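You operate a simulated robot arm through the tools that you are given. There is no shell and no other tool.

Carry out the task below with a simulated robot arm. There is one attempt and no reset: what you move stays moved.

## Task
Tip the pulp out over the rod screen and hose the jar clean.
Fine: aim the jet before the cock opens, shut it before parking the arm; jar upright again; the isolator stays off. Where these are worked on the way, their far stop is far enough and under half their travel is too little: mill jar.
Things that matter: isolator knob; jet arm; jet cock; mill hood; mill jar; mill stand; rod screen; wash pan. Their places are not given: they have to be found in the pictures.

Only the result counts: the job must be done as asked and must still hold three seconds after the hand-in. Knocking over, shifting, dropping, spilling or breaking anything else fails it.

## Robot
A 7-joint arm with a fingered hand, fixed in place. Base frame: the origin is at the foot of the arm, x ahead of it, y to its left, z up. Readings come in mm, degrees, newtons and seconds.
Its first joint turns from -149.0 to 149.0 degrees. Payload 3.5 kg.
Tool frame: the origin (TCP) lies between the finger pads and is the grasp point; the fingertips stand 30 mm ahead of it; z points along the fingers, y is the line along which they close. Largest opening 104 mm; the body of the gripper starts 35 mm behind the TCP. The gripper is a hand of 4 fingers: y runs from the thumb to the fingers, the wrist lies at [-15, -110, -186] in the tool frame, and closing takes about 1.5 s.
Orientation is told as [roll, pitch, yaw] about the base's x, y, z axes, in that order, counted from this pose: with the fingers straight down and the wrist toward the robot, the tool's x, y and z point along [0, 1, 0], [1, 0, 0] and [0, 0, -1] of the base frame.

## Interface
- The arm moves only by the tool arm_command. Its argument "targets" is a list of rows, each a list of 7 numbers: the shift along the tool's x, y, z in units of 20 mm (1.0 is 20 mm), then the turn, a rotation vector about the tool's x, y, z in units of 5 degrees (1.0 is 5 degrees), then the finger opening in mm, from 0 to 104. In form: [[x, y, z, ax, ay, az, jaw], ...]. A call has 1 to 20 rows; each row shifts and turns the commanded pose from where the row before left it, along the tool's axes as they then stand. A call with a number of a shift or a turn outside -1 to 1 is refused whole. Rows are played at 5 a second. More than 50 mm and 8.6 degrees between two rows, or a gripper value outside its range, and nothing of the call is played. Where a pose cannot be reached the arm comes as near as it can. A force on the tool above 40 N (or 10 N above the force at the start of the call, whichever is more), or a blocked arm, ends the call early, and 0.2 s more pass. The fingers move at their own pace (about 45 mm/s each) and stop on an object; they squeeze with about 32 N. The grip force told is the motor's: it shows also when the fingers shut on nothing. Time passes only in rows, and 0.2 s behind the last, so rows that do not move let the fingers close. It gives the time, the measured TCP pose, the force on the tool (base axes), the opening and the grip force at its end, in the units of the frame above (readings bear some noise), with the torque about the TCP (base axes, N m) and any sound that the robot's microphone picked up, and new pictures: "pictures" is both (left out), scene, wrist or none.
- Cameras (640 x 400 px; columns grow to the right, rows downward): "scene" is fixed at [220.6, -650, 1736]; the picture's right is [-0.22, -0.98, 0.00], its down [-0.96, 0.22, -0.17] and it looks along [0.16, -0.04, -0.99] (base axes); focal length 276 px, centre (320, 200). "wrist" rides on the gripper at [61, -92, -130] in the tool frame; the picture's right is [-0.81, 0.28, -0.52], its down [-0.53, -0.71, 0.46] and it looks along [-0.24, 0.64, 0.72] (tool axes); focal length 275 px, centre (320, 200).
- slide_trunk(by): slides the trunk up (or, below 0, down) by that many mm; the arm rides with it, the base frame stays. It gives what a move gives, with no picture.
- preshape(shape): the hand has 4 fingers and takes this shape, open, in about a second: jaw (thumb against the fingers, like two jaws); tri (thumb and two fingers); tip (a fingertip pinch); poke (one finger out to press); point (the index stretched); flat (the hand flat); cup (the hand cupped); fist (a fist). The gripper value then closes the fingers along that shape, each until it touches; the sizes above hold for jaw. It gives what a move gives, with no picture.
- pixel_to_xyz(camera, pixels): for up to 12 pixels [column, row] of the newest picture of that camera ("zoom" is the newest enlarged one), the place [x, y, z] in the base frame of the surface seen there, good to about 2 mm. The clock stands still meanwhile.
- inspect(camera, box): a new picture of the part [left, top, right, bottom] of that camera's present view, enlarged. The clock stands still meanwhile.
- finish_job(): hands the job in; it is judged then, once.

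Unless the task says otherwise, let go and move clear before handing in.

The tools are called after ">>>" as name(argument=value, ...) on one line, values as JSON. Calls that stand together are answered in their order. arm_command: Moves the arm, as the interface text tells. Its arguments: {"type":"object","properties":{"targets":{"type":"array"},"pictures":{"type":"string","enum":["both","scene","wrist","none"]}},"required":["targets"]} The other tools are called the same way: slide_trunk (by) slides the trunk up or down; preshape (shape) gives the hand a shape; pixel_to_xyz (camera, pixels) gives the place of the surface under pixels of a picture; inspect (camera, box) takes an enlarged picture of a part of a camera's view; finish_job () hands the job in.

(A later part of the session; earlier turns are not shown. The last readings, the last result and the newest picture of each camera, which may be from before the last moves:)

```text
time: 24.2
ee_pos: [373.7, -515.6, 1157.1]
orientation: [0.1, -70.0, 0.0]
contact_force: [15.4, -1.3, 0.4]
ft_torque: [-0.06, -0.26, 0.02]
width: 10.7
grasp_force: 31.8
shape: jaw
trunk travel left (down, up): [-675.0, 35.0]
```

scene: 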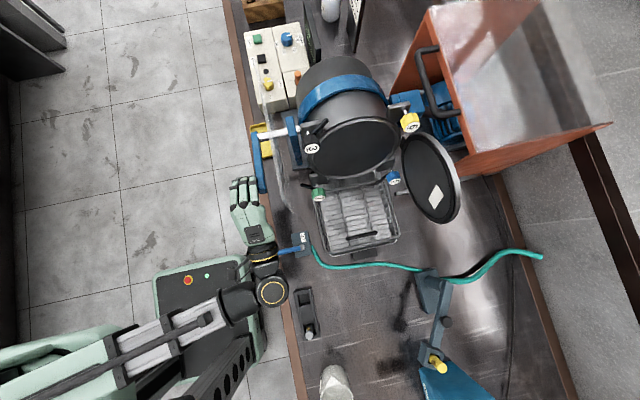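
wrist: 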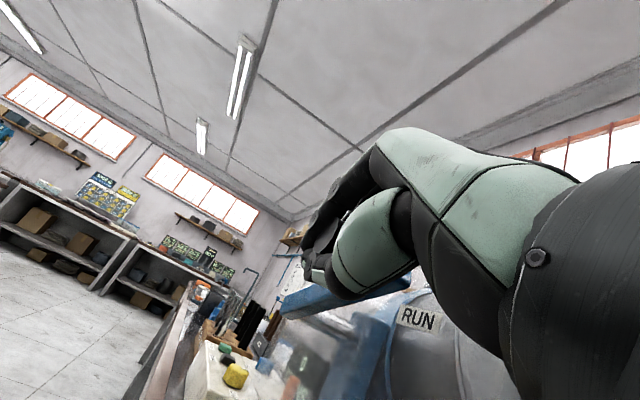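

At about 75° the jar's mouth is tipping toward the screen, and the force is 15 N. The wrist is coming near the jet cock (290,250), so from here I'll keep the tool tilt fixed at 70° and go on to about 93°.

>>> arm_command(targets=[[0, -0.3381, 0.0385, 0, 0, 0, 0], [0, -0.3356, 0.0562, 0, 0, 0, 0], [0, -0.3322, 0.0737, 0, 0, 0, 0], [0, -0.3279, 0.0909, 0, 0, 0, 0], [0, -0.3227, 0.108, 0, 0, 0, 0], [0, -0.3166, 0.1247, 0, 0, 0, 0]], pictures="both")

>>> inspect(camera="scene", box=[200, 160, 440, 310])

>>> inspect(camera="scene", box=[280, 60, 480, 220])

```text
time: 25.6
ee_pos: [369.0, -514.3, 1116.6]
orientation: [-0.1, -69.8, 0.1]
contact_force: [8.7, 0.3, 2.7]
ft_torque: [-0.21, -0.27, -0.02]
width: 10.3
grasp_force: 32.1
shape: jaw
trunk travel left (down, up): [-675.0, 35.0]
```

scene: 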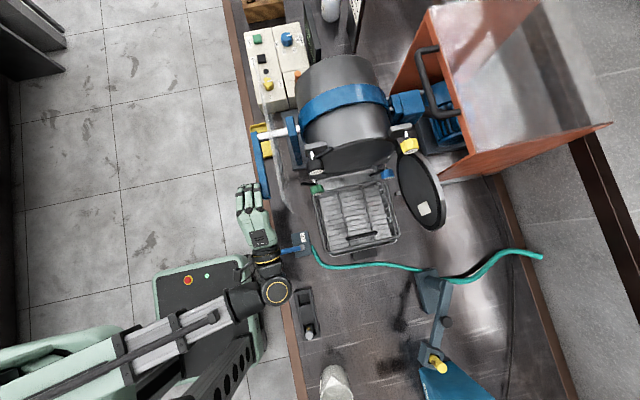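
wrist: 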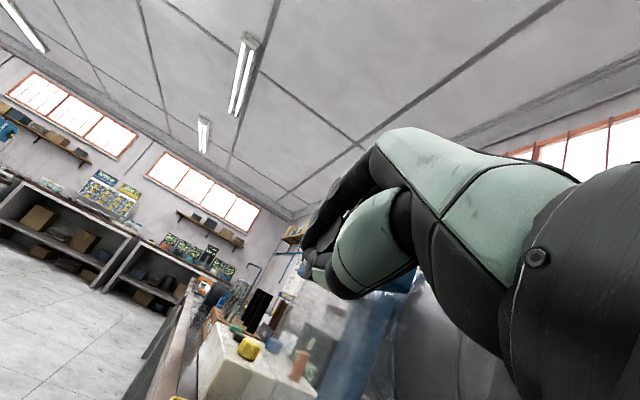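

```text
2.67 times, centred on (320, 235) of scene
```

zoom: 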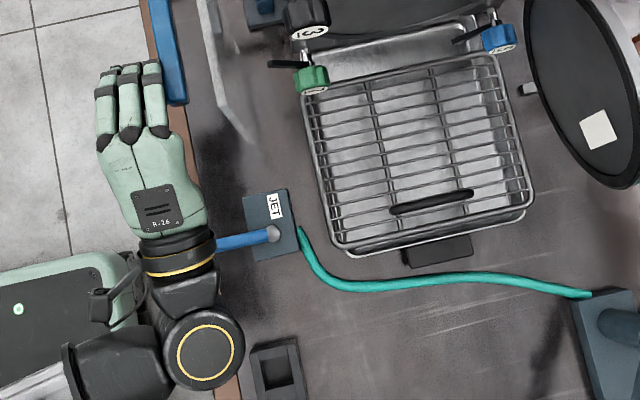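

```text
2.50 times, centred on (380, 140) of scene
```

zoom: 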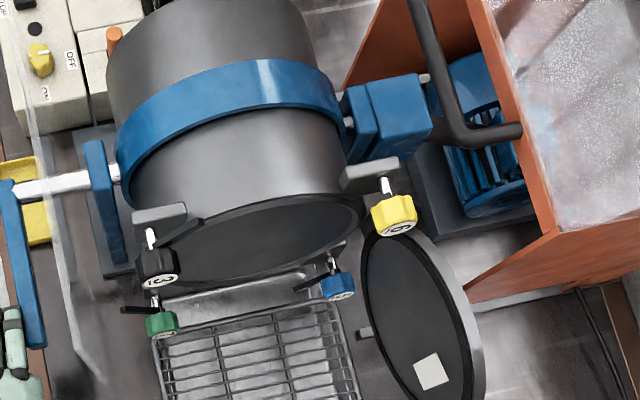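

At about 92° the jar mouth faces the screen and the tool feels only 9 N. I'll continue in small steps, watching for the far stop.

>>> arm_command(targets=[[0, -0.3097, 0.1411, 0.2, 0, 0, 0], [0, -0.2991, 0.1624, 0.2, 0, 0, 0], [0, -0.287, 0.1828, 0.2, 0, 0, 0]], pictures="scene")

```text
time: 26.4
ee_pos: [373.4, -514.3, 1095.3]
orientation: [-0.1, -67.0, 0.1]
contact_force: [0.4, 5.7, 3.4]
ft_torque: [-0.24, -0.13, -0.05]
width: 10.1
grasp_force: 31.8
shape: jaw
trunk travel left (down, up): [-675.0, 35.0]
```

scene: 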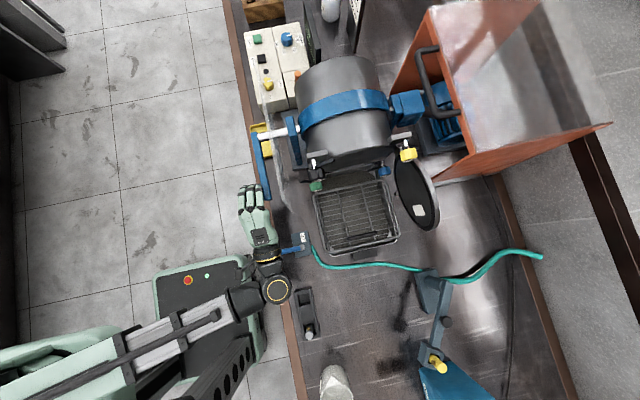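

The pan under the rods has turned dark, so pulp is pouring through the screen. I'll keep turning toward the far stop.

>>> arm_command(targets=[[0, -0.2736, 0.2024, 0.2, 0, 0, 0], [0, -0.2588, 0.221, 0.2, 0, 0, 0], [0, -0.2427, 0.2385, 0.2, 0, 0, 0]], pictures="scene")

>>> inspect(camera="scene", box=[200, 60, 440, 310])

```text
time: 27.2
ee_pos: [375.4, -513.1, 1079.7]
orientation: [-0.3, -64.3, 0.2]
contact_force: [-2.4, 5.9, 33.4]
ft_torque: [-0.2, 0.03, 0.03]
width: 10.1
grasp_force: 31.7
shape: jaw
trunk travel left (down, up): [-675.0, 35.0]
```

scene: 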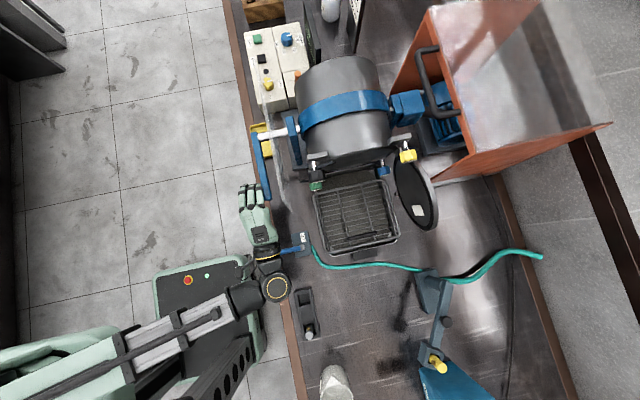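

```text
1.60 times, centred on (320, 185) of scene
```

zoom: 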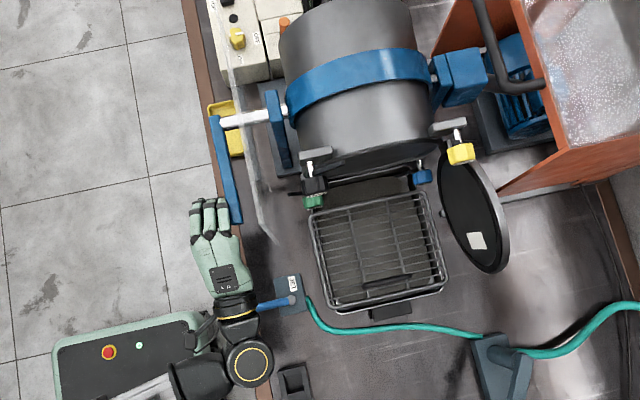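

The vertical force jumped to 33 N with almost no torque about the TCP, so the handle has met the far stop at about 109°; the pulp is in the pan below the rods. I'll ease off 3 mm and wait a little.

>>> arm_command(targets=[[0, 0.12, -0.12, 0, 0, 0, 0], [0, 0, 0, 0, 0, 0, 0], [0, 0, 0, 0, 0, 0, 0], [0, 0, 0, 0, 0, 0, 0], [0, 0, 0, 0, 0, 0, 0], [0, 0, 0, 0, 0, 0, 0], [0, 0, 0, 0, 0, 0, 0], [0, 0, 0, 0, 0, 0, 0]], pictures="both")

>>> inspect(camera="scene", box=[280, 130, 440, 260])

>>> inspect(camera="wrist", box=[240, 150, 440, 400])

```text
time: 29.0
ee_pos: [376.8, -512.3, 1081.0]
orientation: [-0.3, -64.1, 0.2]
contact_force: [1.3, 8.1, 17.2]
ft_torque: [-0.23, 0.04, -0.02]
width: 9.9
grasp_force: 32.1
shape: jaw
trunk travel left (down, up): [-675.0, 35.0]
```

scene: 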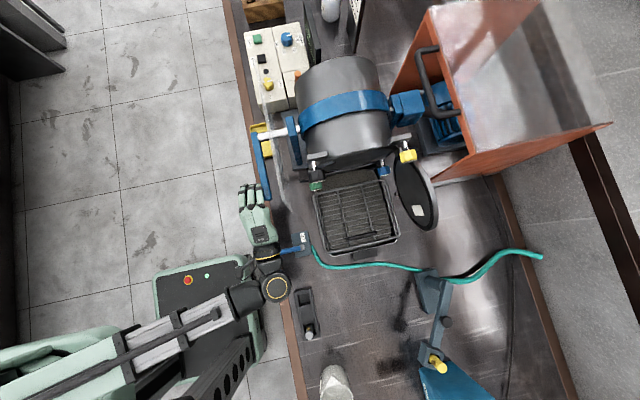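
wrist: 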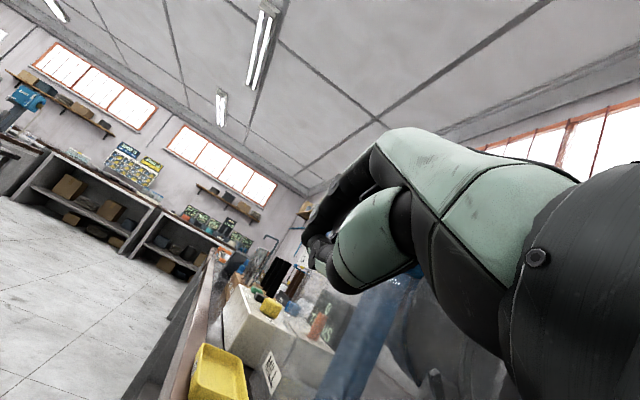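

```text
3.08 times, centred on (360, 195) of scene
```

zoom: 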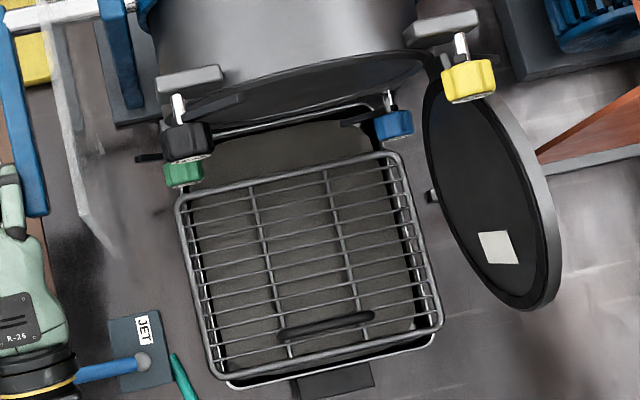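

```text
1.60 times, centred on (340, 275) of wrist
```

zoom: 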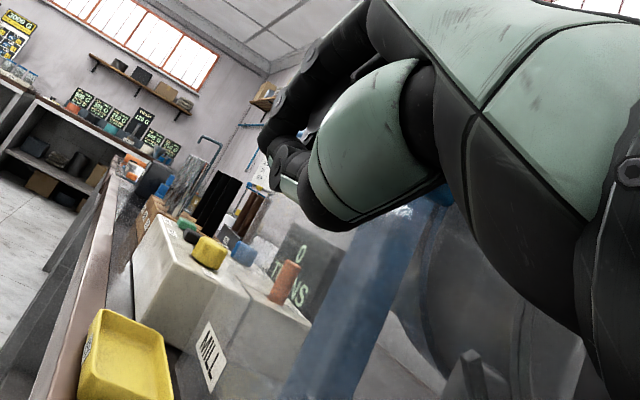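

The pan now holds the pulp. I'll open the fingers and wait to see whether the jar stays tipped by itself.

>>> arm_command(targets=[[0, 0, 0, 0, 0, 0, 40], [0, 0, 0, 0, 0, 0, 70], [0, 0, 0, 0, 0, 0, 104], [0, 0, 0, 0, 0, 0, 104], [0, 0, 0, 0, 0, 0, 104], [0, 0, 0, 0, 0, 0, 104], [0, 0, 0, 0, 0, 0, 104], [0, 0, 0, 0, 0, 0, 104]], pictures="both")

>>> inspect(camera="scene", box=[220, 100, 380, 260])

```text
time: 30.8
ee_pos: [375.6, -515.4, 1080.6]
orientation: [0.0, -64.0, 0.0]
contact_force: [-0.1, 0.8, 0.3]
ft_torque: [0.0, -0.02, 0.01]
width: 103.6
grasp_force: 0.1
shape: jaw
trunk travel left (down, up): [-675.0, 35.0]
```

scene: 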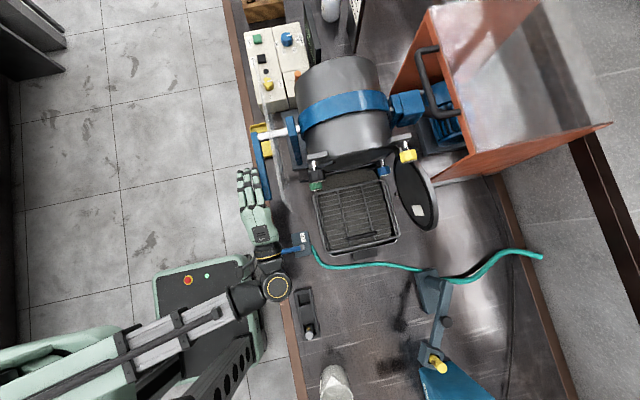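
wrist: 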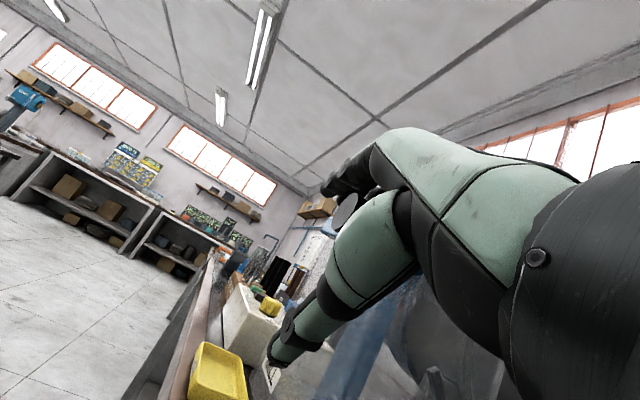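

```text
2.50 times, centred on (300, 180) of scene
```

zoom: 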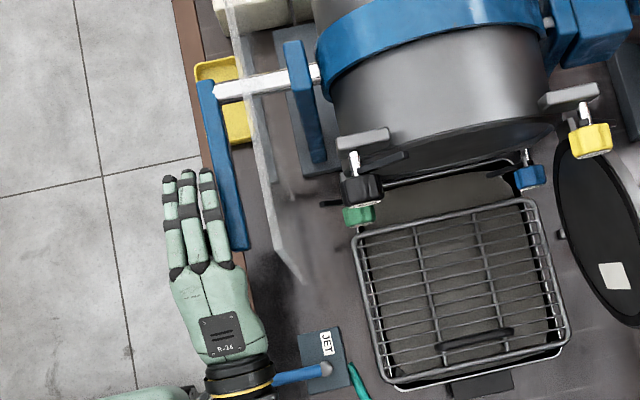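

The jar stays tipped with the grip open (force ≈ 0). I'll back the hand straight out along the tool axis.

>>> arm_command(targets=[[0, 0, -0.5, 0, 0, 0, 104], [0, 0, -1, 0, 0, 0, 104], [0, 0, -1, 0, 0, 0, 104], [0, 0, -1, 0, 0, 0, 104], [0, 0, -1, 0, 0, 0, 104], [0, 0, -1, 0, 0, 0, 104], [0, 0, -1, 0, 0, 0, 104], [0, 0, -1, 0, 0, 0, 104]], pictures="both")

```text
time: 32.6
ee_pos: [242.1, -514.6, 1143.5]
orientation: [0.0, -64.0, 0.1]
contact_force: [0.3, -0.9, -0.3]
ft_torque: [0.01, -0.02, 0.04]
width: 103.6
grasp_force: 0.0
shape: jaw
trunk travel left (down, up): [-675.0, 35.0]
```

scene: 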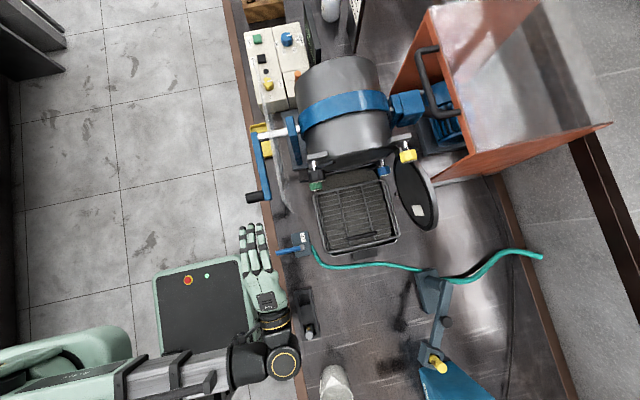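
wrist: 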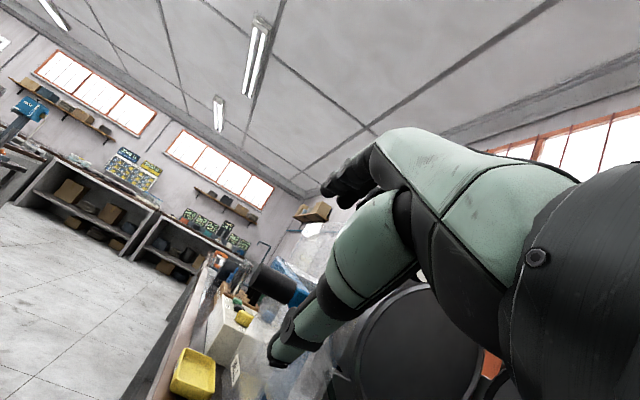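

The crank handle now rests at scene pixel (257,197) and the jar stays tipped. I'll record that place, then raise the hand and bring the tool upright again.

>>> pixel_to_xyz(camera="scene", pixels=[[249, 197], [255, 197], [261, 196], [266, 194], [262, 150], [318, 160], [408, 155], [413, 215], [430, 170], [345, 165], [360, 195], [350, 220]])

>>> arm_command(targets=[[0, 0.84, -0.41, 0, 0, 0, 104], [0, 0.84, -0.41, 0, 0, 0, 104], [0, 0.84, -0.41, 0, 0, 0, 104], [0, 0.84, -0.41, 0, 0, 0, 104], [0, 0.84, -0.41, 0, 0, 0, 104], [0, 0.84, -0.41, 0, 0, 0, 104], [0, 0.84, -0.41, 0, 0, 0, 104], [0, 0, 0, 0.985, 0, 0, 104], [0, 0, 0, 0.985, 0, 0, 104], [0, 0, 0, 0.985, 0, 0, 104], [0, 0, 0, 0.985, 0, 0, 104], [0, 0, 0, 0.985, 0, 0, 104], [0, 0, 0, 0.985, 0, 0, 104], [0, 0, 0, 0.985, 0, 0, 104], [0, 0, 0, 0.985, 0, 0, 104], [0, 0, 0, 0.985, 0, 0, 104], [0, 0, 0, 0.985, 0, 0, 104], [0, 0, 0, 0.985, 0, 0, 104], [0, 0, 0, 0.985, 0, 0, 104], [0, 0, 0, 0.985, 0, 0, 104]], pictures="both")

```text
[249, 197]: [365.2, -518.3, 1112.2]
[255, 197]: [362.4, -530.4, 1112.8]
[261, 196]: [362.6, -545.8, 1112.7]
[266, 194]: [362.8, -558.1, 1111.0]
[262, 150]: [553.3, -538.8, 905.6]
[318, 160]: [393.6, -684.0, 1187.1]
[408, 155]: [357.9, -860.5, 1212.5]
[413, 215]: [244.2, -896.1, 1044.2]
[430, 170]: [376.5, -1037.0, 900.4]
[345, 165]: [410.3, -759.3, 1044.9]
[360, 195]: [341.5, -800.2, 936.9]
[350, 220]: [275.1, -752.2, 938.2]
```

```text
time: 36.8
ee_pos: [242.8, -516.2, 1278.8]
orientation: [0.0, 0.0, 0.0]
contact_force: [10.3, -13.4, 3.2]
ft_torque: [2.03, 1.81, 0.55]
width: 103.8
grasp_force: 0.1
shape: jaw
trunk travel left (down, up): [-675.0, 35.0]
```

scene: 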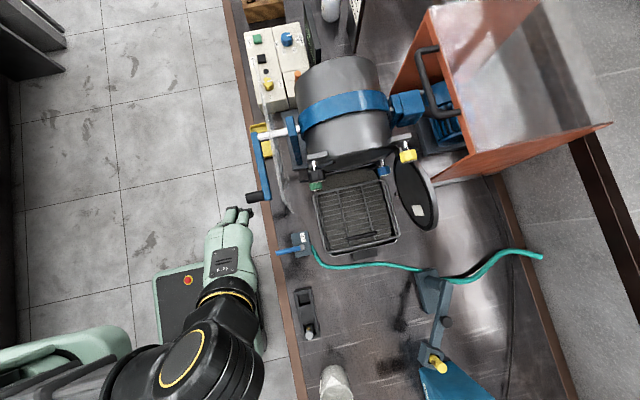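
wrist: 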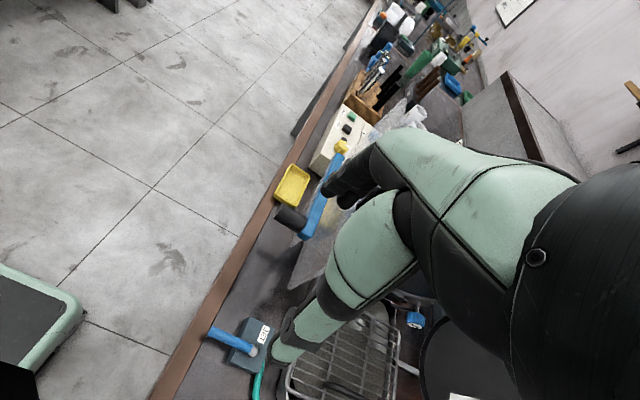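

The handle rests at about (368,-535,1099), i.e. the jar stands at its stop near 100°. The reading shows 17 N with 2 N·m, probably the arm folded against itself this close to the base, so I'll move outward over the table.

>>> arm_command(targets=[[-1, 0, -0.5, 0, 0, 0, 104], [-1, 0, -0.5, 0, 0, 0, 104], [-1, 0, -0.5, 0, 0, 0, 104], [-1, 0, -0.5, 0, 0, 0, 104], [-1, 0, 0, 0, 0, 0, 104], [-1, 0, 0, 0, 0, 0, 104]], pictures="scene")

```text
time: 37.4
ee_pos: [242.3, -548.4, 1292.5]
orientation: [-0.1, -0.1, -0.1]
contact_force: [-2.2, -29.5, 16.4]
ft_torque: [5.1, 1.45, 3.02]
width: 103.8
grasp_force: 0.1
shape: jaw
trunk travel left (down, up): [-675.0, 35.0]
stopped in row 2: the force on the tool passed its limit at 44 N (the readings are from after the stop); the commanded pose is now the measured one
```

scene: 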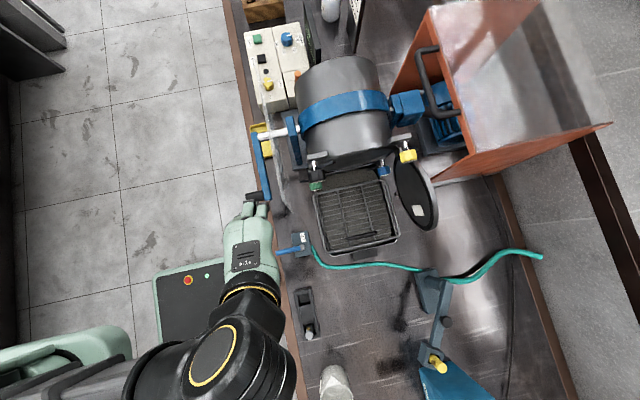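

The push comes from the robot side of the wrist, so the wrist is bent hard against the forearm in this pose (no object is touched). I'll yaw the hand toward its natural heading in small steps and watch the force.

>>> arm_command(targets=[[0, 0, 0, 0, 0, 1, 104], [0, 0, 0, 0, 0, 1, 104]], pictures="none")

```text
time: 37.6
ee_pos: [242.9, -548.6, 1292.3]
orientation: [0.0, 0.0, -0.7]
contact_force: [1.1, -1.8, 0.8]
ft_torque: [0.32, 0.26, 0.08]
width: 103.8
grasp_force: 0.0
shape: jaw
trunk travel left (down, up): [-675.0, 35.0]
stopped in row 1: the force on the tool passed its limit at 56 N (the readings are from after the stop); the commanded pose is now the measured one
```

The force is gone now (about 2 N). I'll try the yaw again, with smaller steps.

>>> arm_command(targets=[[0, 0, 0, 0, 0, 0.4, 104], [0, 0, 0, 0, 0, 0.4, 104], [0, 0, 0, 0, 0, 0.4, 104], [0, 0, 0, 0, 0, 0.4, 104]], pictures="none")

```text
time: 38.6
ee_pos: [241.9, -547.9, 1291.8]
orientation: [-0.1, 0.1, -8.7]
contact_force: [-0.3, 0.5, 0.6]
ft_torque: [0.0, 0.0, 0.04]
width: 103.7
grasp_force: 0.1
shape: jaw
trunk travel left (down, up): [-675.0, 35.0]
```

No contact now at yaw -9°. I'll carry on yawing to -90° while moving out to (60,-715,1290).

>>> arm_command(targets=[[-0.565, -0.455, 0, 0, 0, 1, 104], [-0.603, -0.404, 0, 0, 0, 1, 104], [-0.636, -0.35, 0, 0, 0, 1, 104], [-0.664, -0.293, 0, 0, 0, 1, 104], [-0.687, -0.234, 0, 0, 0, 1, 104], [-0.705, -0.173, 0, 0, 0, 1, 104], [-0.717, -0.111, 0, 0, 0, 1, 104], [-0.724, -0.048, 0, 0, 0, 1, 104], [-0.725, 0.015, 0, 0, 0, 1, 104], [-0.721, 0.078, 0, 0, 0, 1, 104], [-0.712, 0.141, 0, 0, 0, 1, 104], [-0.697, 0.202, 0, 0, 0, 1, 104], [-0.676, 0.262, 0, 0, 0, 1, 104], [-0.651, 0.32, 0, 0, 0, 1, 104], [-0.621, 0.376, 0, 0, 0, 1, 104], [-0.586, 0.428, 0, 0, 0, 1, 104], [-0.546, 0.478, 0, 0, 0, 0.26, 104]], pictures="both")

```text
time: 42.2
ee_pos: [59.8, -716.5, 1292.8]
orientation: [0.0, -0.1, -90.1]
contact_force: [-0.6, 0.2, -0.1]
ft_torque: [0.01, 0.0, -0.01]
width: 103.7
grasp_force: 0.1
shape: jaw
trunk travel left (down, up): [-675.0, 35.0]
```

scene: 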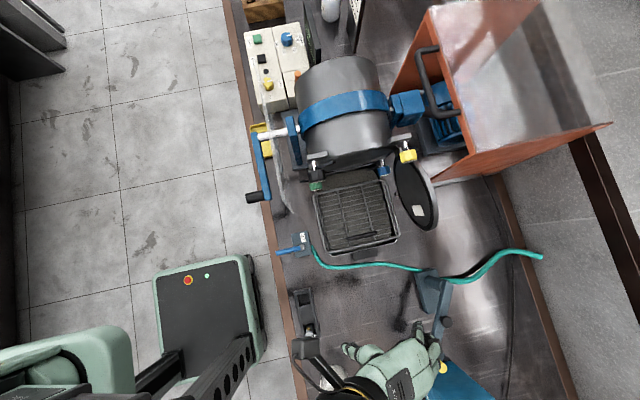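
wrist: 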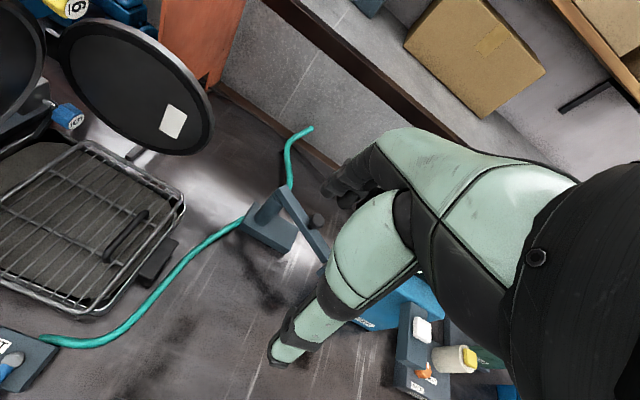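

The wrist view shows the jet-arm post at (270,215) and knob at (316,221). I'll zoom and measure the post, arm and knob precisely.

>>> inspect(camera="wrist", box=[220, 160, 348, 288])

```text
3.12 times, centred on (284, 224) of wrist
```

zoom: 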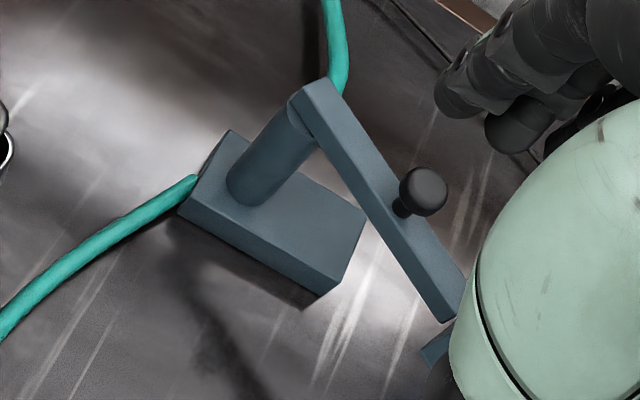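

>>> pixel_to_xyz(camera="zoom", pixels=[[297, 102], [325, 83], [315, 110], [330, 115], [400, 210], [423, 185], [425, 205], [440, 192], [405, 190], [455, 290], [240, 190], [265, 200]])

>>> pixel_to_xyz(camera="zoom", pixels=[[230, 132], [190, 210], [320, 293], [363, 212], [300, 130], [260, 150], [360, 180], [380, 170], [440, 270], [462, 275], [415, 250], [350, 150]])

>>> pixel_to_xyz(camera="scene", pixels=[[443, 283], [448, 282], [447, 290], [452, 318], [448, 322], [444, 320], [452, 325], [438, 330], [438, 300], [446, 300], [426, 280], [418, 275]])

```text
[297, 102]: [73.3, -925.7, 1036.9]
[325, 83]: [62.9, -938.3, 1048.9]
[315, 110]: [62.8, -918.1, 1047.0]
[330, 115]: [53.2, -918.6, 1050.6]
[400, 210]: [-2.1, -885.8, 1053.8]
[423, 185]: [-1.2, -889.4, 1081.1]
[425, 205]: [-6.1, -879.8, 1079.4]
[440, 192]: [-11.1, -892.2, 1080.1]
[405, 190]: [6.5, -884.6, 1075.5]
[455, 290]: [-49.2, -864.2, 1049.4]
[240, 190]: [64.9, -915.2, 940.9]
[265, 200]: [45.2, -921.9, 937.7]
```

```text
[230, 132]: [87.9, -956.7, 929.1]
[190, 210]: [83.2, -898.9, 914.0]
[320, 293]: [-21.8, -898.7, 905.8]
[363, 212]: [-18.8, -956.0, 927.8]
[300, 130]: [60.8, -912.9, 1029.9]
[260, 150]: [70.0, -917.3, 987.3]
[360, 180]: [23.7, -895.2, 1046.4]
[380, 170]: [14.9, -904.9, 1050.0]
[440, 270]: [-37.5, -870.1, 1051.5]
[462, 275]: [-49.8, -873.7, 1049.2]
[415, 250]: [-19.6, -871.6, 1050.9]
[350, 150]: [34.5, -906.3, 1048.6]
```

```text
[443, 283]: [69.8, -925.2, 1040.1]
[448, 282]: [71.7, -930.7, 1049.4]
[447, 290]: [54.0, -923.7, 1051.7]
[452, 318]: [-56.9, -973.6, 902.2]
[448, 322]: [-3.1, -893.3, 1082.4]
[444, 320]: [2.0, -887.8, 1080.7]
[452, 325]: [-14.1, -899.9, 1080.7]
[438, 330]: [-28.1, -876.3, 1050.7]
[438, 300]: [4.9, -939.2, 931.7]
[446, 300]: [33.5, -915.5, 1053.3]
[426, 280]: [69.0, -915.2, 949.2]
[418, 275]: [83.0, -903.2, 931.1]
```

The post axis is at about (60,-929), the arm points at 150°, and the knob head is at (-4,-889), z 1067–1082. I'll go above the knob and yaw to -120° so the jaws close across the arm.

>>> arm_command(targets=[[-0.356, 0.961, 0.628, 0, 0, 0, 104], [-0.356, 0.961, 0.628, 0, 0, 0, 104], [-0.356, 0.961, 0.628, 0, 0, 0, 104], [-0.356, 0.961, 0.628, 0, 0, 0, 104], [-0.356, 0.961, 0.628, 0, 0, 0, 104], [-0.356, 0.961, 0.628, 0, 0, 0, 104], [-0.356, 0.961, 0.628, 0, 0, 0, 104], [-0.356, 0.961, 0.628, 0, 0, 0, 104], [-0.356, 0.961, 0.628, 0, 0, 0, 104], [0, 0, 0, 0, 0, 1, 104], [0, 0, 0, 0, 0, 1, 104], [0, 0, 0, 0, 0, 1, 104], [0, 0, 0, 0, 0, 1, 104], [0, 0, 0, 0, 0, 1, 104], [0, 0, 0, 0, 0, 1, 104]], pictures="both")

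```text
time: 45.4
ee_pos: [-2.4, -886.7, 1179.8]
orientation: [0.0, 0.1, -120.0]
contact_force: [-0.1, 0.3, 0.2]
ft_torque: [-0.03, 0.04, -0.01]
width: 103.8
grasp_force: 0.1
shape: jaw
trunk travel left (down, up): [-675.0, 35.0]
```

scene: 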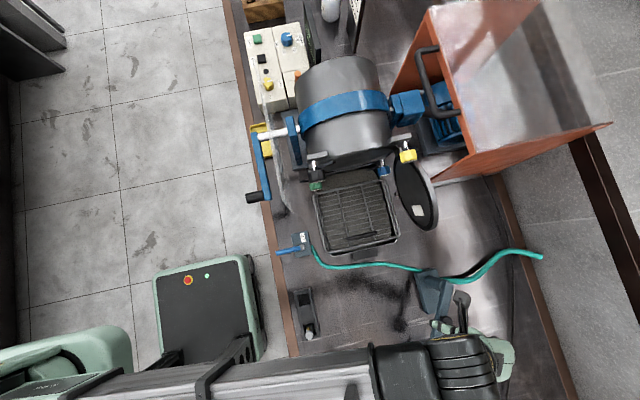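
wrist: 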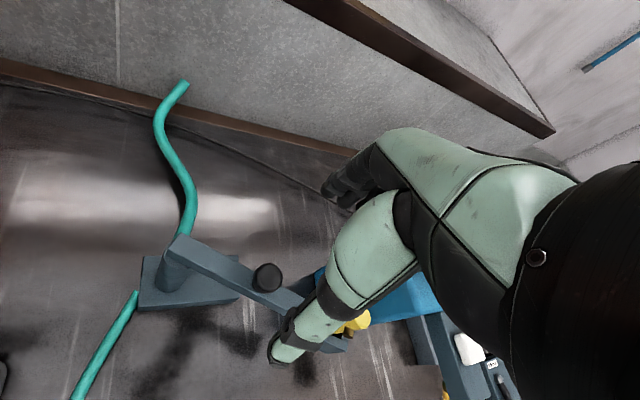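

The knob is at wrist pixel (267,278), as predicted for straight below. I'll descend 80 mm and check.

>>> arm_command(targets=[[0, 0, 1, 0, 0, 0, 104], [0, 0, 1, 0, 0, 0, 104], [0, 0, 1, 0, 0, 0, 104], [0, 0, 1, 0, 0, 0, 104]], pictures="wrist")

>>> inspect(camera="wrist", box=[200, 150, 400, 400])

```text
time: 46.4
ee_pos: [-3.6, -886.3, 1098.4]
orientation: [0.0, 0.0, -120.1]
contact_force: [0.4, -0.4, 0.2]
ft_torque: [0.0, 0.01, 0.04]
width: 103.6
grasp_force: 0.1
shape: jaw
trunk travel left (down, up): [-675.0, 35.0]
```

wrist: 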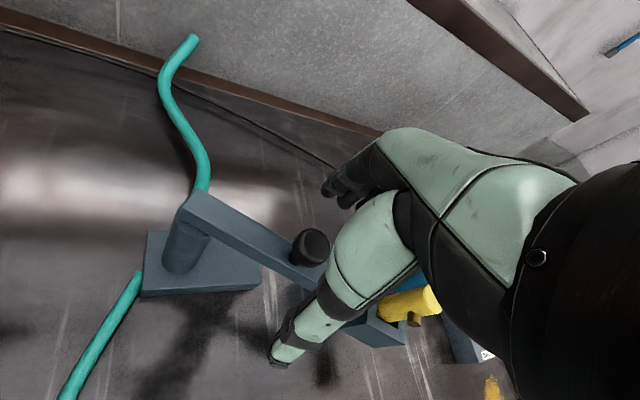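

```text
1.60 times, centred on (300, 275) of wrist
```

zoom: 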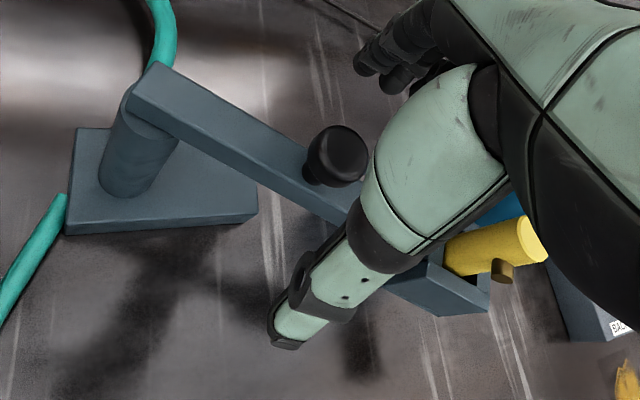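

The knob sits between thumb and fingers at wrist pixel (310,245). I'll go down 13 mm more and close.

>>> arm_command(targets=[[0, 0.1, 0.65, 0, 0, 0, 104], [0, 0, 0, 0, 0, 0, 70], [0, 0, 0, 0, 0, 0, 40], [0, 0, 0, 0, 0, 0, 20], [0, 0, 0, 0, 0, 0, 10], [0, 0, 0, 0, 0, 0, 10], [0, 0, 0, 0, 0, 0, 10], [0, 0, 0, 0, 0, 0, 10], [0, 0, 0, 0, 0, 0, 10], [0, 0, 0, 0, 0, 0, 10]], pictures="both")

>>> inspect(camera="wrist", box=[200, 150, 440, 400])

```text
time: 48.6
ee_pos: [-5.6, -888.7, 1084.6]
orientation: [-0.1, -0.1, -120.0]
contact_force: [-0.2, -0.6, 0.9]
ft_torque: [-0.01, 0.02, 0.0]
width: 10.6
grasp_force: 0.1
shape: jaw
trunk travel left (down, up): [-675.0, 35.0]
```

scene: 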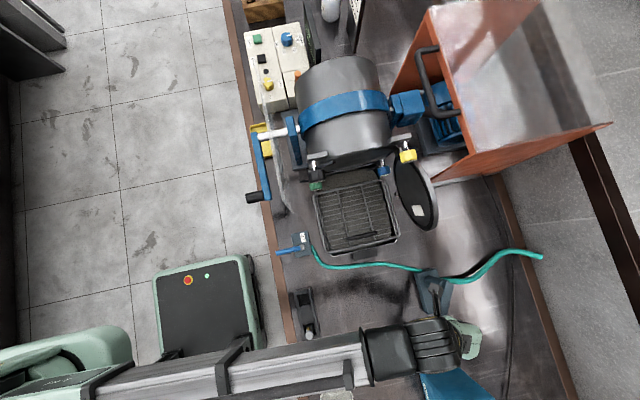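
wrist: 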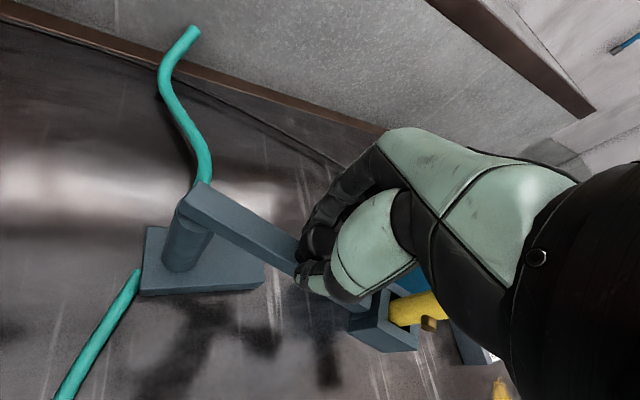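

```text
1.60 times, centred on (320, 275) of wrist
```

zoom: 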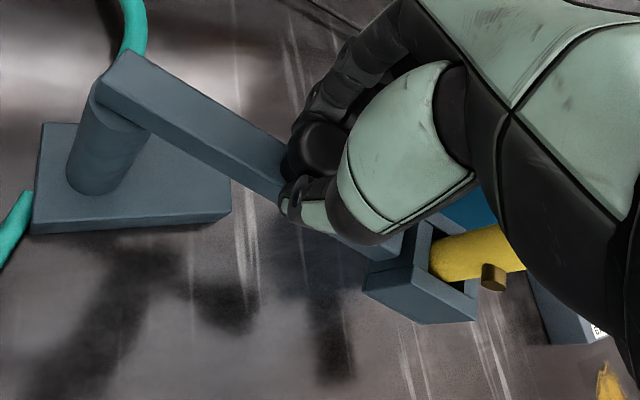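

The fingers close round the knob's stem just above the arm. I'll squeeze fully, then check the reading.

>>> arm_command(targets=[[0, 0, 0, 0, 0, 0, 0], [0, 0, 0, 0, 0, 0, 0], [0, 0, 0, 0, 0, 0, 0], [0, 0, 0, 0, 0, 0, 0]], pictures="wrist")

```text
time: 49.6
ee_pos: [-5.1, -888.2, 1082.5]
orientation: [-0.2, 0.1, -119.9]
contact_force: [-0.5, 7.0, -20.2]
ft_torque: [0.11, -0.02, -0.03]
width: 11.8
grasp_force: 31.6
shape: jaw
trunk travel left (down, up): [-675.0, 35.0]
```

wrist: 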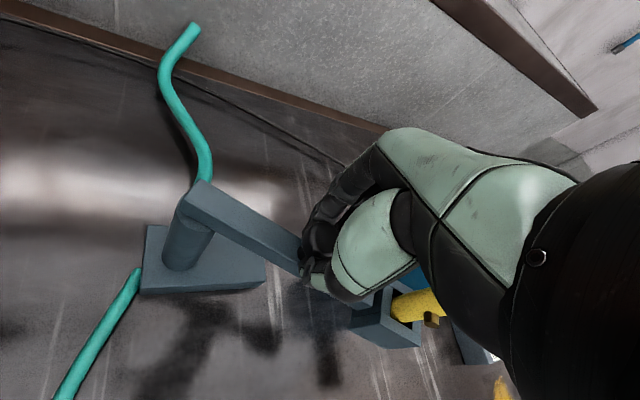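

The knob is held with 32 N. I'll swing the arm the first 20° clockwise about its post, yawing the hand along by half.

>>> arm_command(targets=[[0.0184, -0.2629, 0, 0, 0, 0.4, 0], [0.0275, -0.2621, 0, 0, 0, 0.4, 0], [0.0367, -0.2609, 0, 0, 0, 0.4, 0], [0.0458, -0.2595, 0, 0, 0, 0.4, 0], [0.0548, -0.2577, 0, 0, 0, 0.4, 0]], pictures="both")

```text
time: 50.8
ee_pos: [11.0, -871.5, 1082.1]
orientation: [-0.1, 0.3, -130.1]
contact_force: [-14.2, 8.6, -27.6]
ft_torque: [0.2, 0.13, -0.27]
width: 11.1
grasp_force: 31.5
shape: jaw
trunk travel left (down, up): [-675.0, 35.0]
```

scene: 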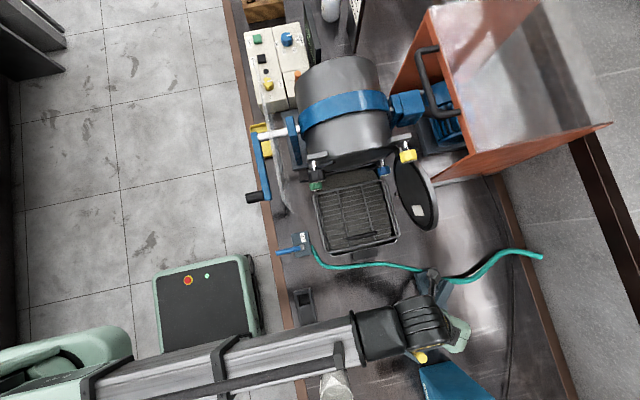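
wrist: 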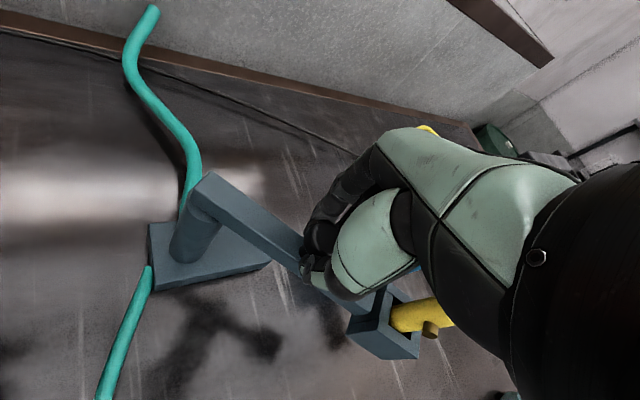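

The arm swung about 20° (nozzle now at scene (420,357)) with modest force. I'll lower 2 mm to ease the preload and swing another 20°.

>>> arm_command(targets=[[0.0637, -0.2557, 0.1, 0, 0, 0.4, 0], [0.0726, -0.2533, 0, 0, 0, 0.4, 0], [0.0814, -0.2506, 0, 0, 0, 0.4, 0], [0.0901, -0.2476, 0, 0, 0, 0.4, 0], [0.0987, -0.2443, 0, 0, 0, 0.4, 0]], pictures="both")

```text
time: 52.0
ee_pos: [36.0, -856.4, 1083.1]
orientation: [0.0, 0.1, -140.1]
contact_force: [-12.8, 20.9, -27.9]
ft_torque: [0.4, 0.07, -0.45]
width: 11.0
grasp_force: 32.2
shape: jaw
trunk travel left (down, up): [-675.0, 35.0]
```

scene: 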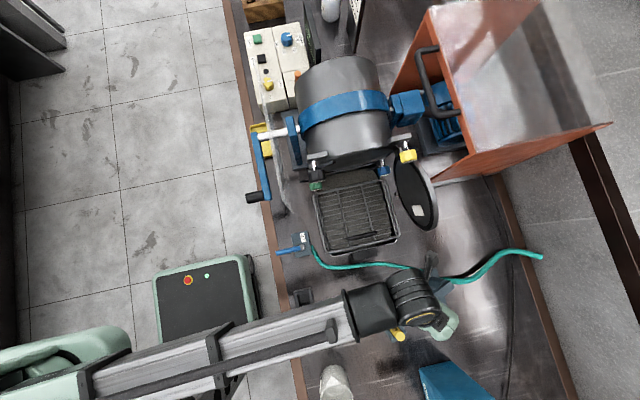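
wrist: 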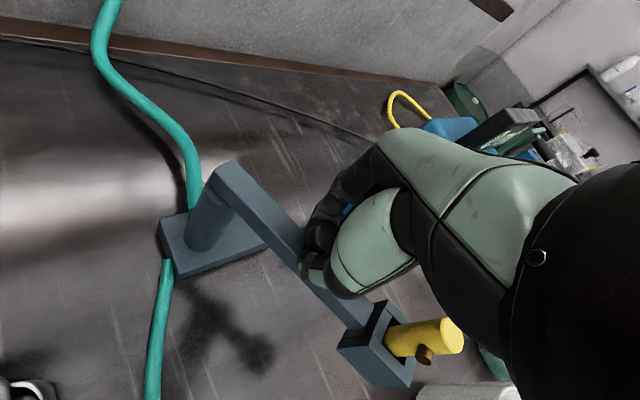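

About 40° done, the nozzle is at scene (398,335). The force shows the hand slightly inside the true arc, so I'll correct 2 mm outward and continue 12°.

>>> arm_command(targets=[[0.03, -0.305, 0.1, 0, 0, 0.4, 0], [0.1155, -0.2368, 0, 0, 0, 0.4, 0], [0.1237, -0.2327, 0, 0, 0, 0.4, 0]], pictures="both")

>>> inspect(camera="wrist", box=[140, 150, 480, 400])

```text
time: 52.8
ee_pos: [53.3, -852.9, 1082.4]
orientation: [0.0, 0.1, -146.0]
contact_force: [-7.4, 16.6, -22.6]
ft_torque: [0.31, 0.03, -0.42]
width: 11.1
grasp_force: 32.1
shape: jaw
trunk travel left (down, up): [-675.0, 35.0]
```

scene: 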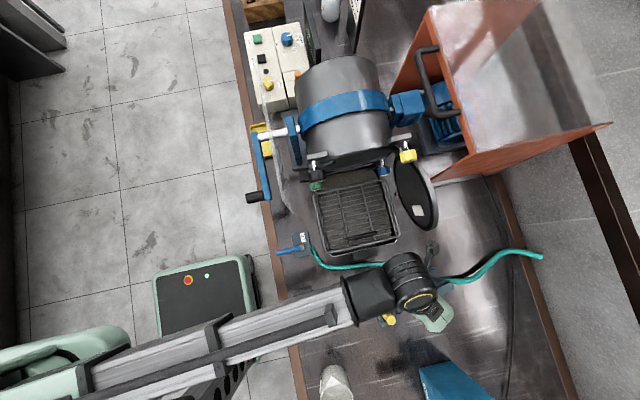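
wrist: 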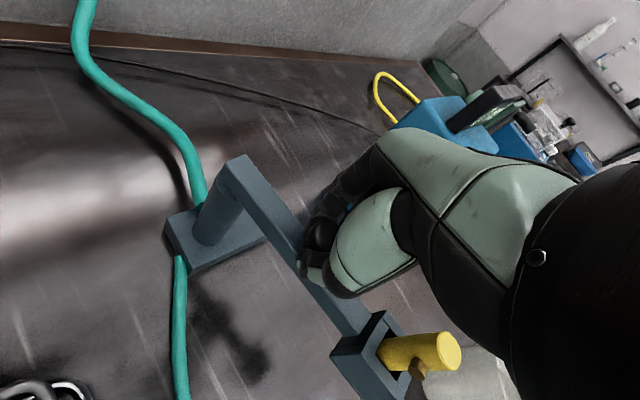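

```text
1.60 times, centred on (310, 275) of wrist
```

zoom: 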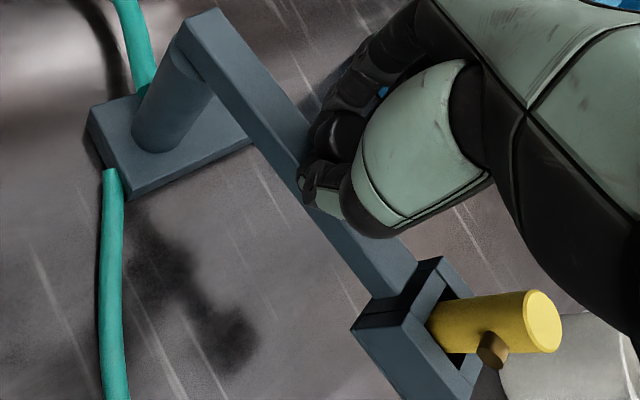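

I'll measure the arm's present direction and the nozzle in the zoomed picture.

>>> pixel_to_xyz(camera="zoom", pixels=[[543, 320], [490, 350], [500, 315], [215, 15], [185, 45], [235, 75], [260, 90], [380, 270], [350, 270], [410, 260], [150, 120], [190, 110]])

```text
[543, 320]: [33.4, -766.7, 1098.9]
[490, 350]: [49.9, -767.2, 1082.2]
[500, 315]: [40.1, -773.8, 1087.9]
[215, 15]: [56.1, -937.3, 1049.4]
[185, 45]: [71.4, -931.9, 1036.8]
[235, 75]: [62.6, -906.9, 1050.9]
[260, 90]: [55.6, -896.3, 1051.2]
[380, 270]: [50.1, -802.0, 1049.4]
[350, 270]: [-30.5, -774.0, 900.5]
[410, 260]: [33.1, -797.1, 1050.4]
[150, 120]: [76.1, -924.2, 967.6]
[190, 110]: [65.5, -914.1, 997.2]
```

The arm now points at about 98°, so it needs about 8–9° more for the outlet to point along +x at the jar mouth. I'll swing two more 4° rows and measure again.

>>> arm_command(targets=[[0.1, -0.25, 0, 0, 0, 0.4, 0], [0.1396, -0.2235, 0, 0, 0, 0.4, 0], [0, 0, 0, 0, 0, 0, 0]], pictures="both")

>>> inspect(camera="wrist", box=[140, 150, 480, 400])

```text
time: 53.6
ee_pos: [62.1, -850.3, 1082.0]
orientation: [-0.1, 0.0, -150.0]
contact_force: [-4.6, 11.9, -18.5]
ft_torque: [0.24, -0.03, -0.41]
width: 11.1
grasp_force: 31.7
shape: jaw
trunk travel left (down, up): [-675.0, 35.0]
```

scene: 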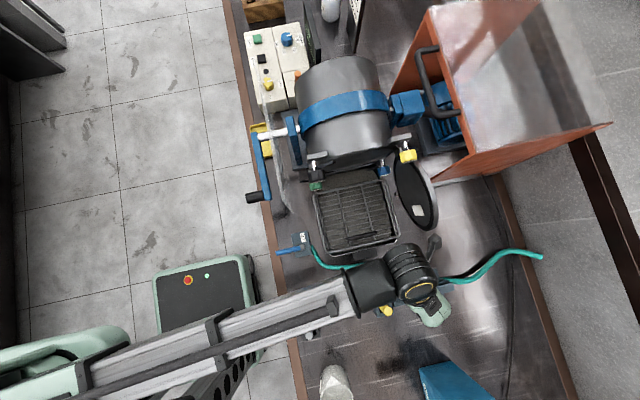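
wrist: 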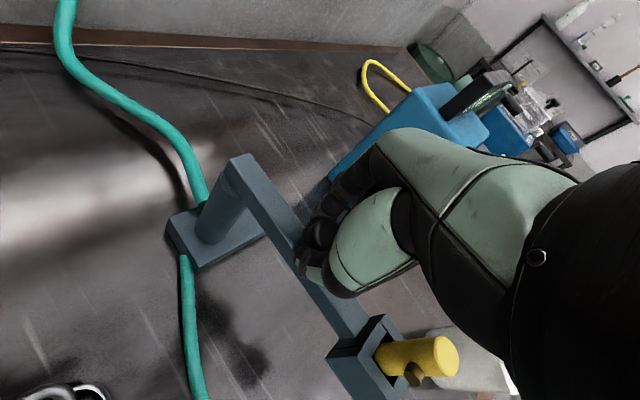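

```text
1.60 times, centred on (310, 275) of wrist
```

zoom: 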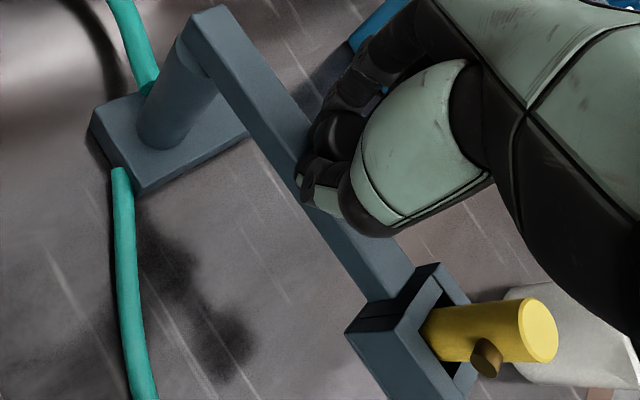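

>>> pixel_to_xyz(camera="zoom", pixels=[[538, 330], [485, 357], [493, 350], [478, 368], [215, 15], [240, 75], [260, 100], [370, 275], [390, 285], [405, 260], [320, 190], [350, 320]])

>>> pixel_to_xyz(camera="scene", pixels=[[434, 240], [430, 245], [437, 245], [386, 310], [384, 308], [380, 305]])

>>> inspect(camera="scene", box=[350, 220, 478, 348])

```text
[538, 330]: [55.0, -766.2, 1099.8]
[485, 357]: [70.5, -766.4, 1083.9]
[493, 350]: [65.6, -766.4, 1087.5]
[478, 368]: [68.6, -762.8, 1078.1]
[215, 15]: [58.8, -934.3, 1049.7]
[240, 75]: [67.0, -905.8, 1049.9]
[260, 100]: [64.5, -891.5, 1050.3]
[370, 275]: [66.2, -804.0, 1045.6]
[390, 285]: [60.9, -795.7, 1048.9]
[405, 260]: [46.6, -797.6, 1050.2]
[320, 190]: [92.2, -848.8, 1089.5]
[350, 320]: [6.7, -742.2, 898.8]
```

```text
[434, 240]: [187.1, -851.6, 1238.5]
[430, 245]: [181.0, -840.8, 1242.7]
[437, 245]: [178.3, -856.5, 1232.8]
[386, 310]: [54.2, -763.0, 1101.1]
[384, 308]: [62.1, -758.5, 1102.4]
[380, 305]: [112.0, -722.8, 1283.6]
```

```text
3.12 times, centred on (414, 284) of scene
```

zoom: 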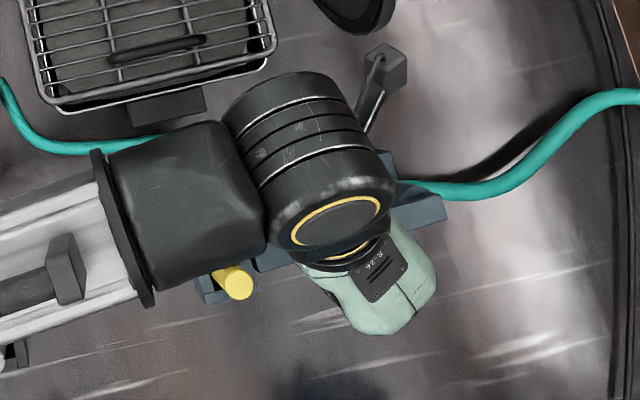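

The arm is now at about 91–92°, the outlet pointing along +x at y≈-766. The jar mouth centre is y≈-772, so I'll add about 2.5° more and check.

>>> arm_command(targets=[[0.09, -0.138, 0, 0, 0, 0.3, 0], [0, 0, 0, 0, 0, 0, 0], [0, 0, 0, 0, 0, 0, 0]], pictures="both")

>>> inspect(camera="wrist", box=[140, 150, 480, 400])

>>> pixel_to_xyz(camera="zoom", pixels=[[536, 332], [525, 340], [485, 360], [240, 75], [260, 100], [215, 12], [375, 280], [405, 262], [330, 250], [300, 200]])

```text
time: 54.4
ee_pos: [65.4, -852.2, 1081.1]
orientation: [0.0, 0.0, -151.5]
contact_force: [-4.7, 8.4, -10.6]
ft_torque: [0.13, 0.05, -0.32]
width: 11.6
grasp_force: 31.8
shape: jaw
trunk travel left (down, up): [-675.0, 35.0]
```

scene: 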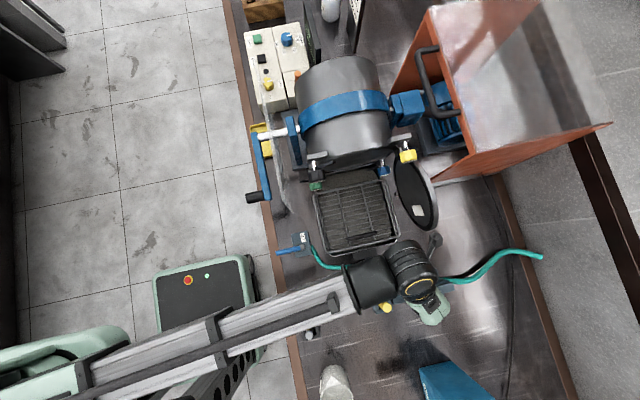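
wrist: 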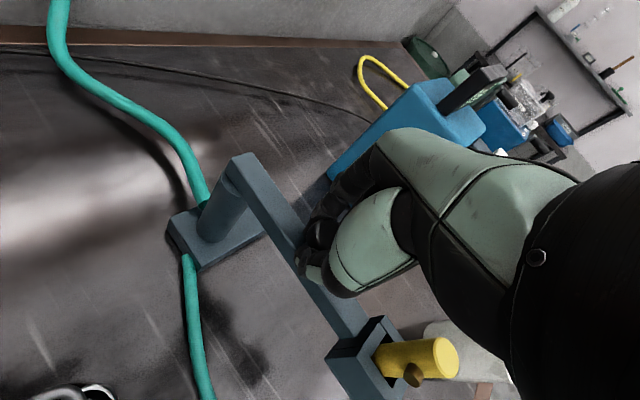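

```text
1.60 times, centred on (310, 275) of wrist
```

zoom: 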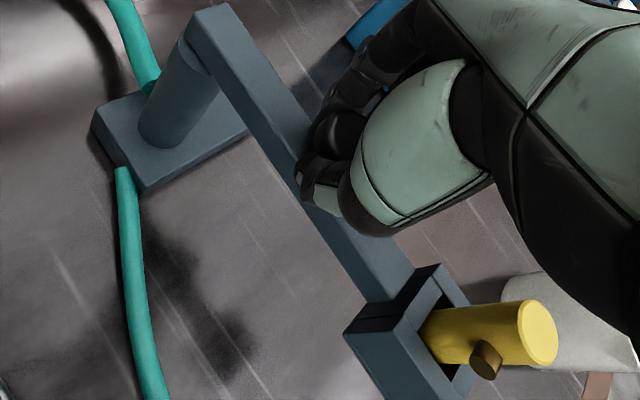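

```text
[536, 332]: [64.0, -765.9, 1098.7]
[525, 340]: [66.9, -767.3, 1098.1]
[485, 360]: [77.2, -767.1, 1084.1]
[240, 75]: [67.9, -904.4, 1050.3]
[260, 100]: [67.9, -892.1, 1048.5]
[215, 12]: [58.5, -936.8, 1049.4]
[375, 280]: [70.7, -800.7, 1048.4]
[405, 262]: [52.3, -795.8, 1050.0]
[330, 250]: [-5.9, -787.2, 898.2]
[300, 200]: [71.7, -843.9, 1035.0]
```

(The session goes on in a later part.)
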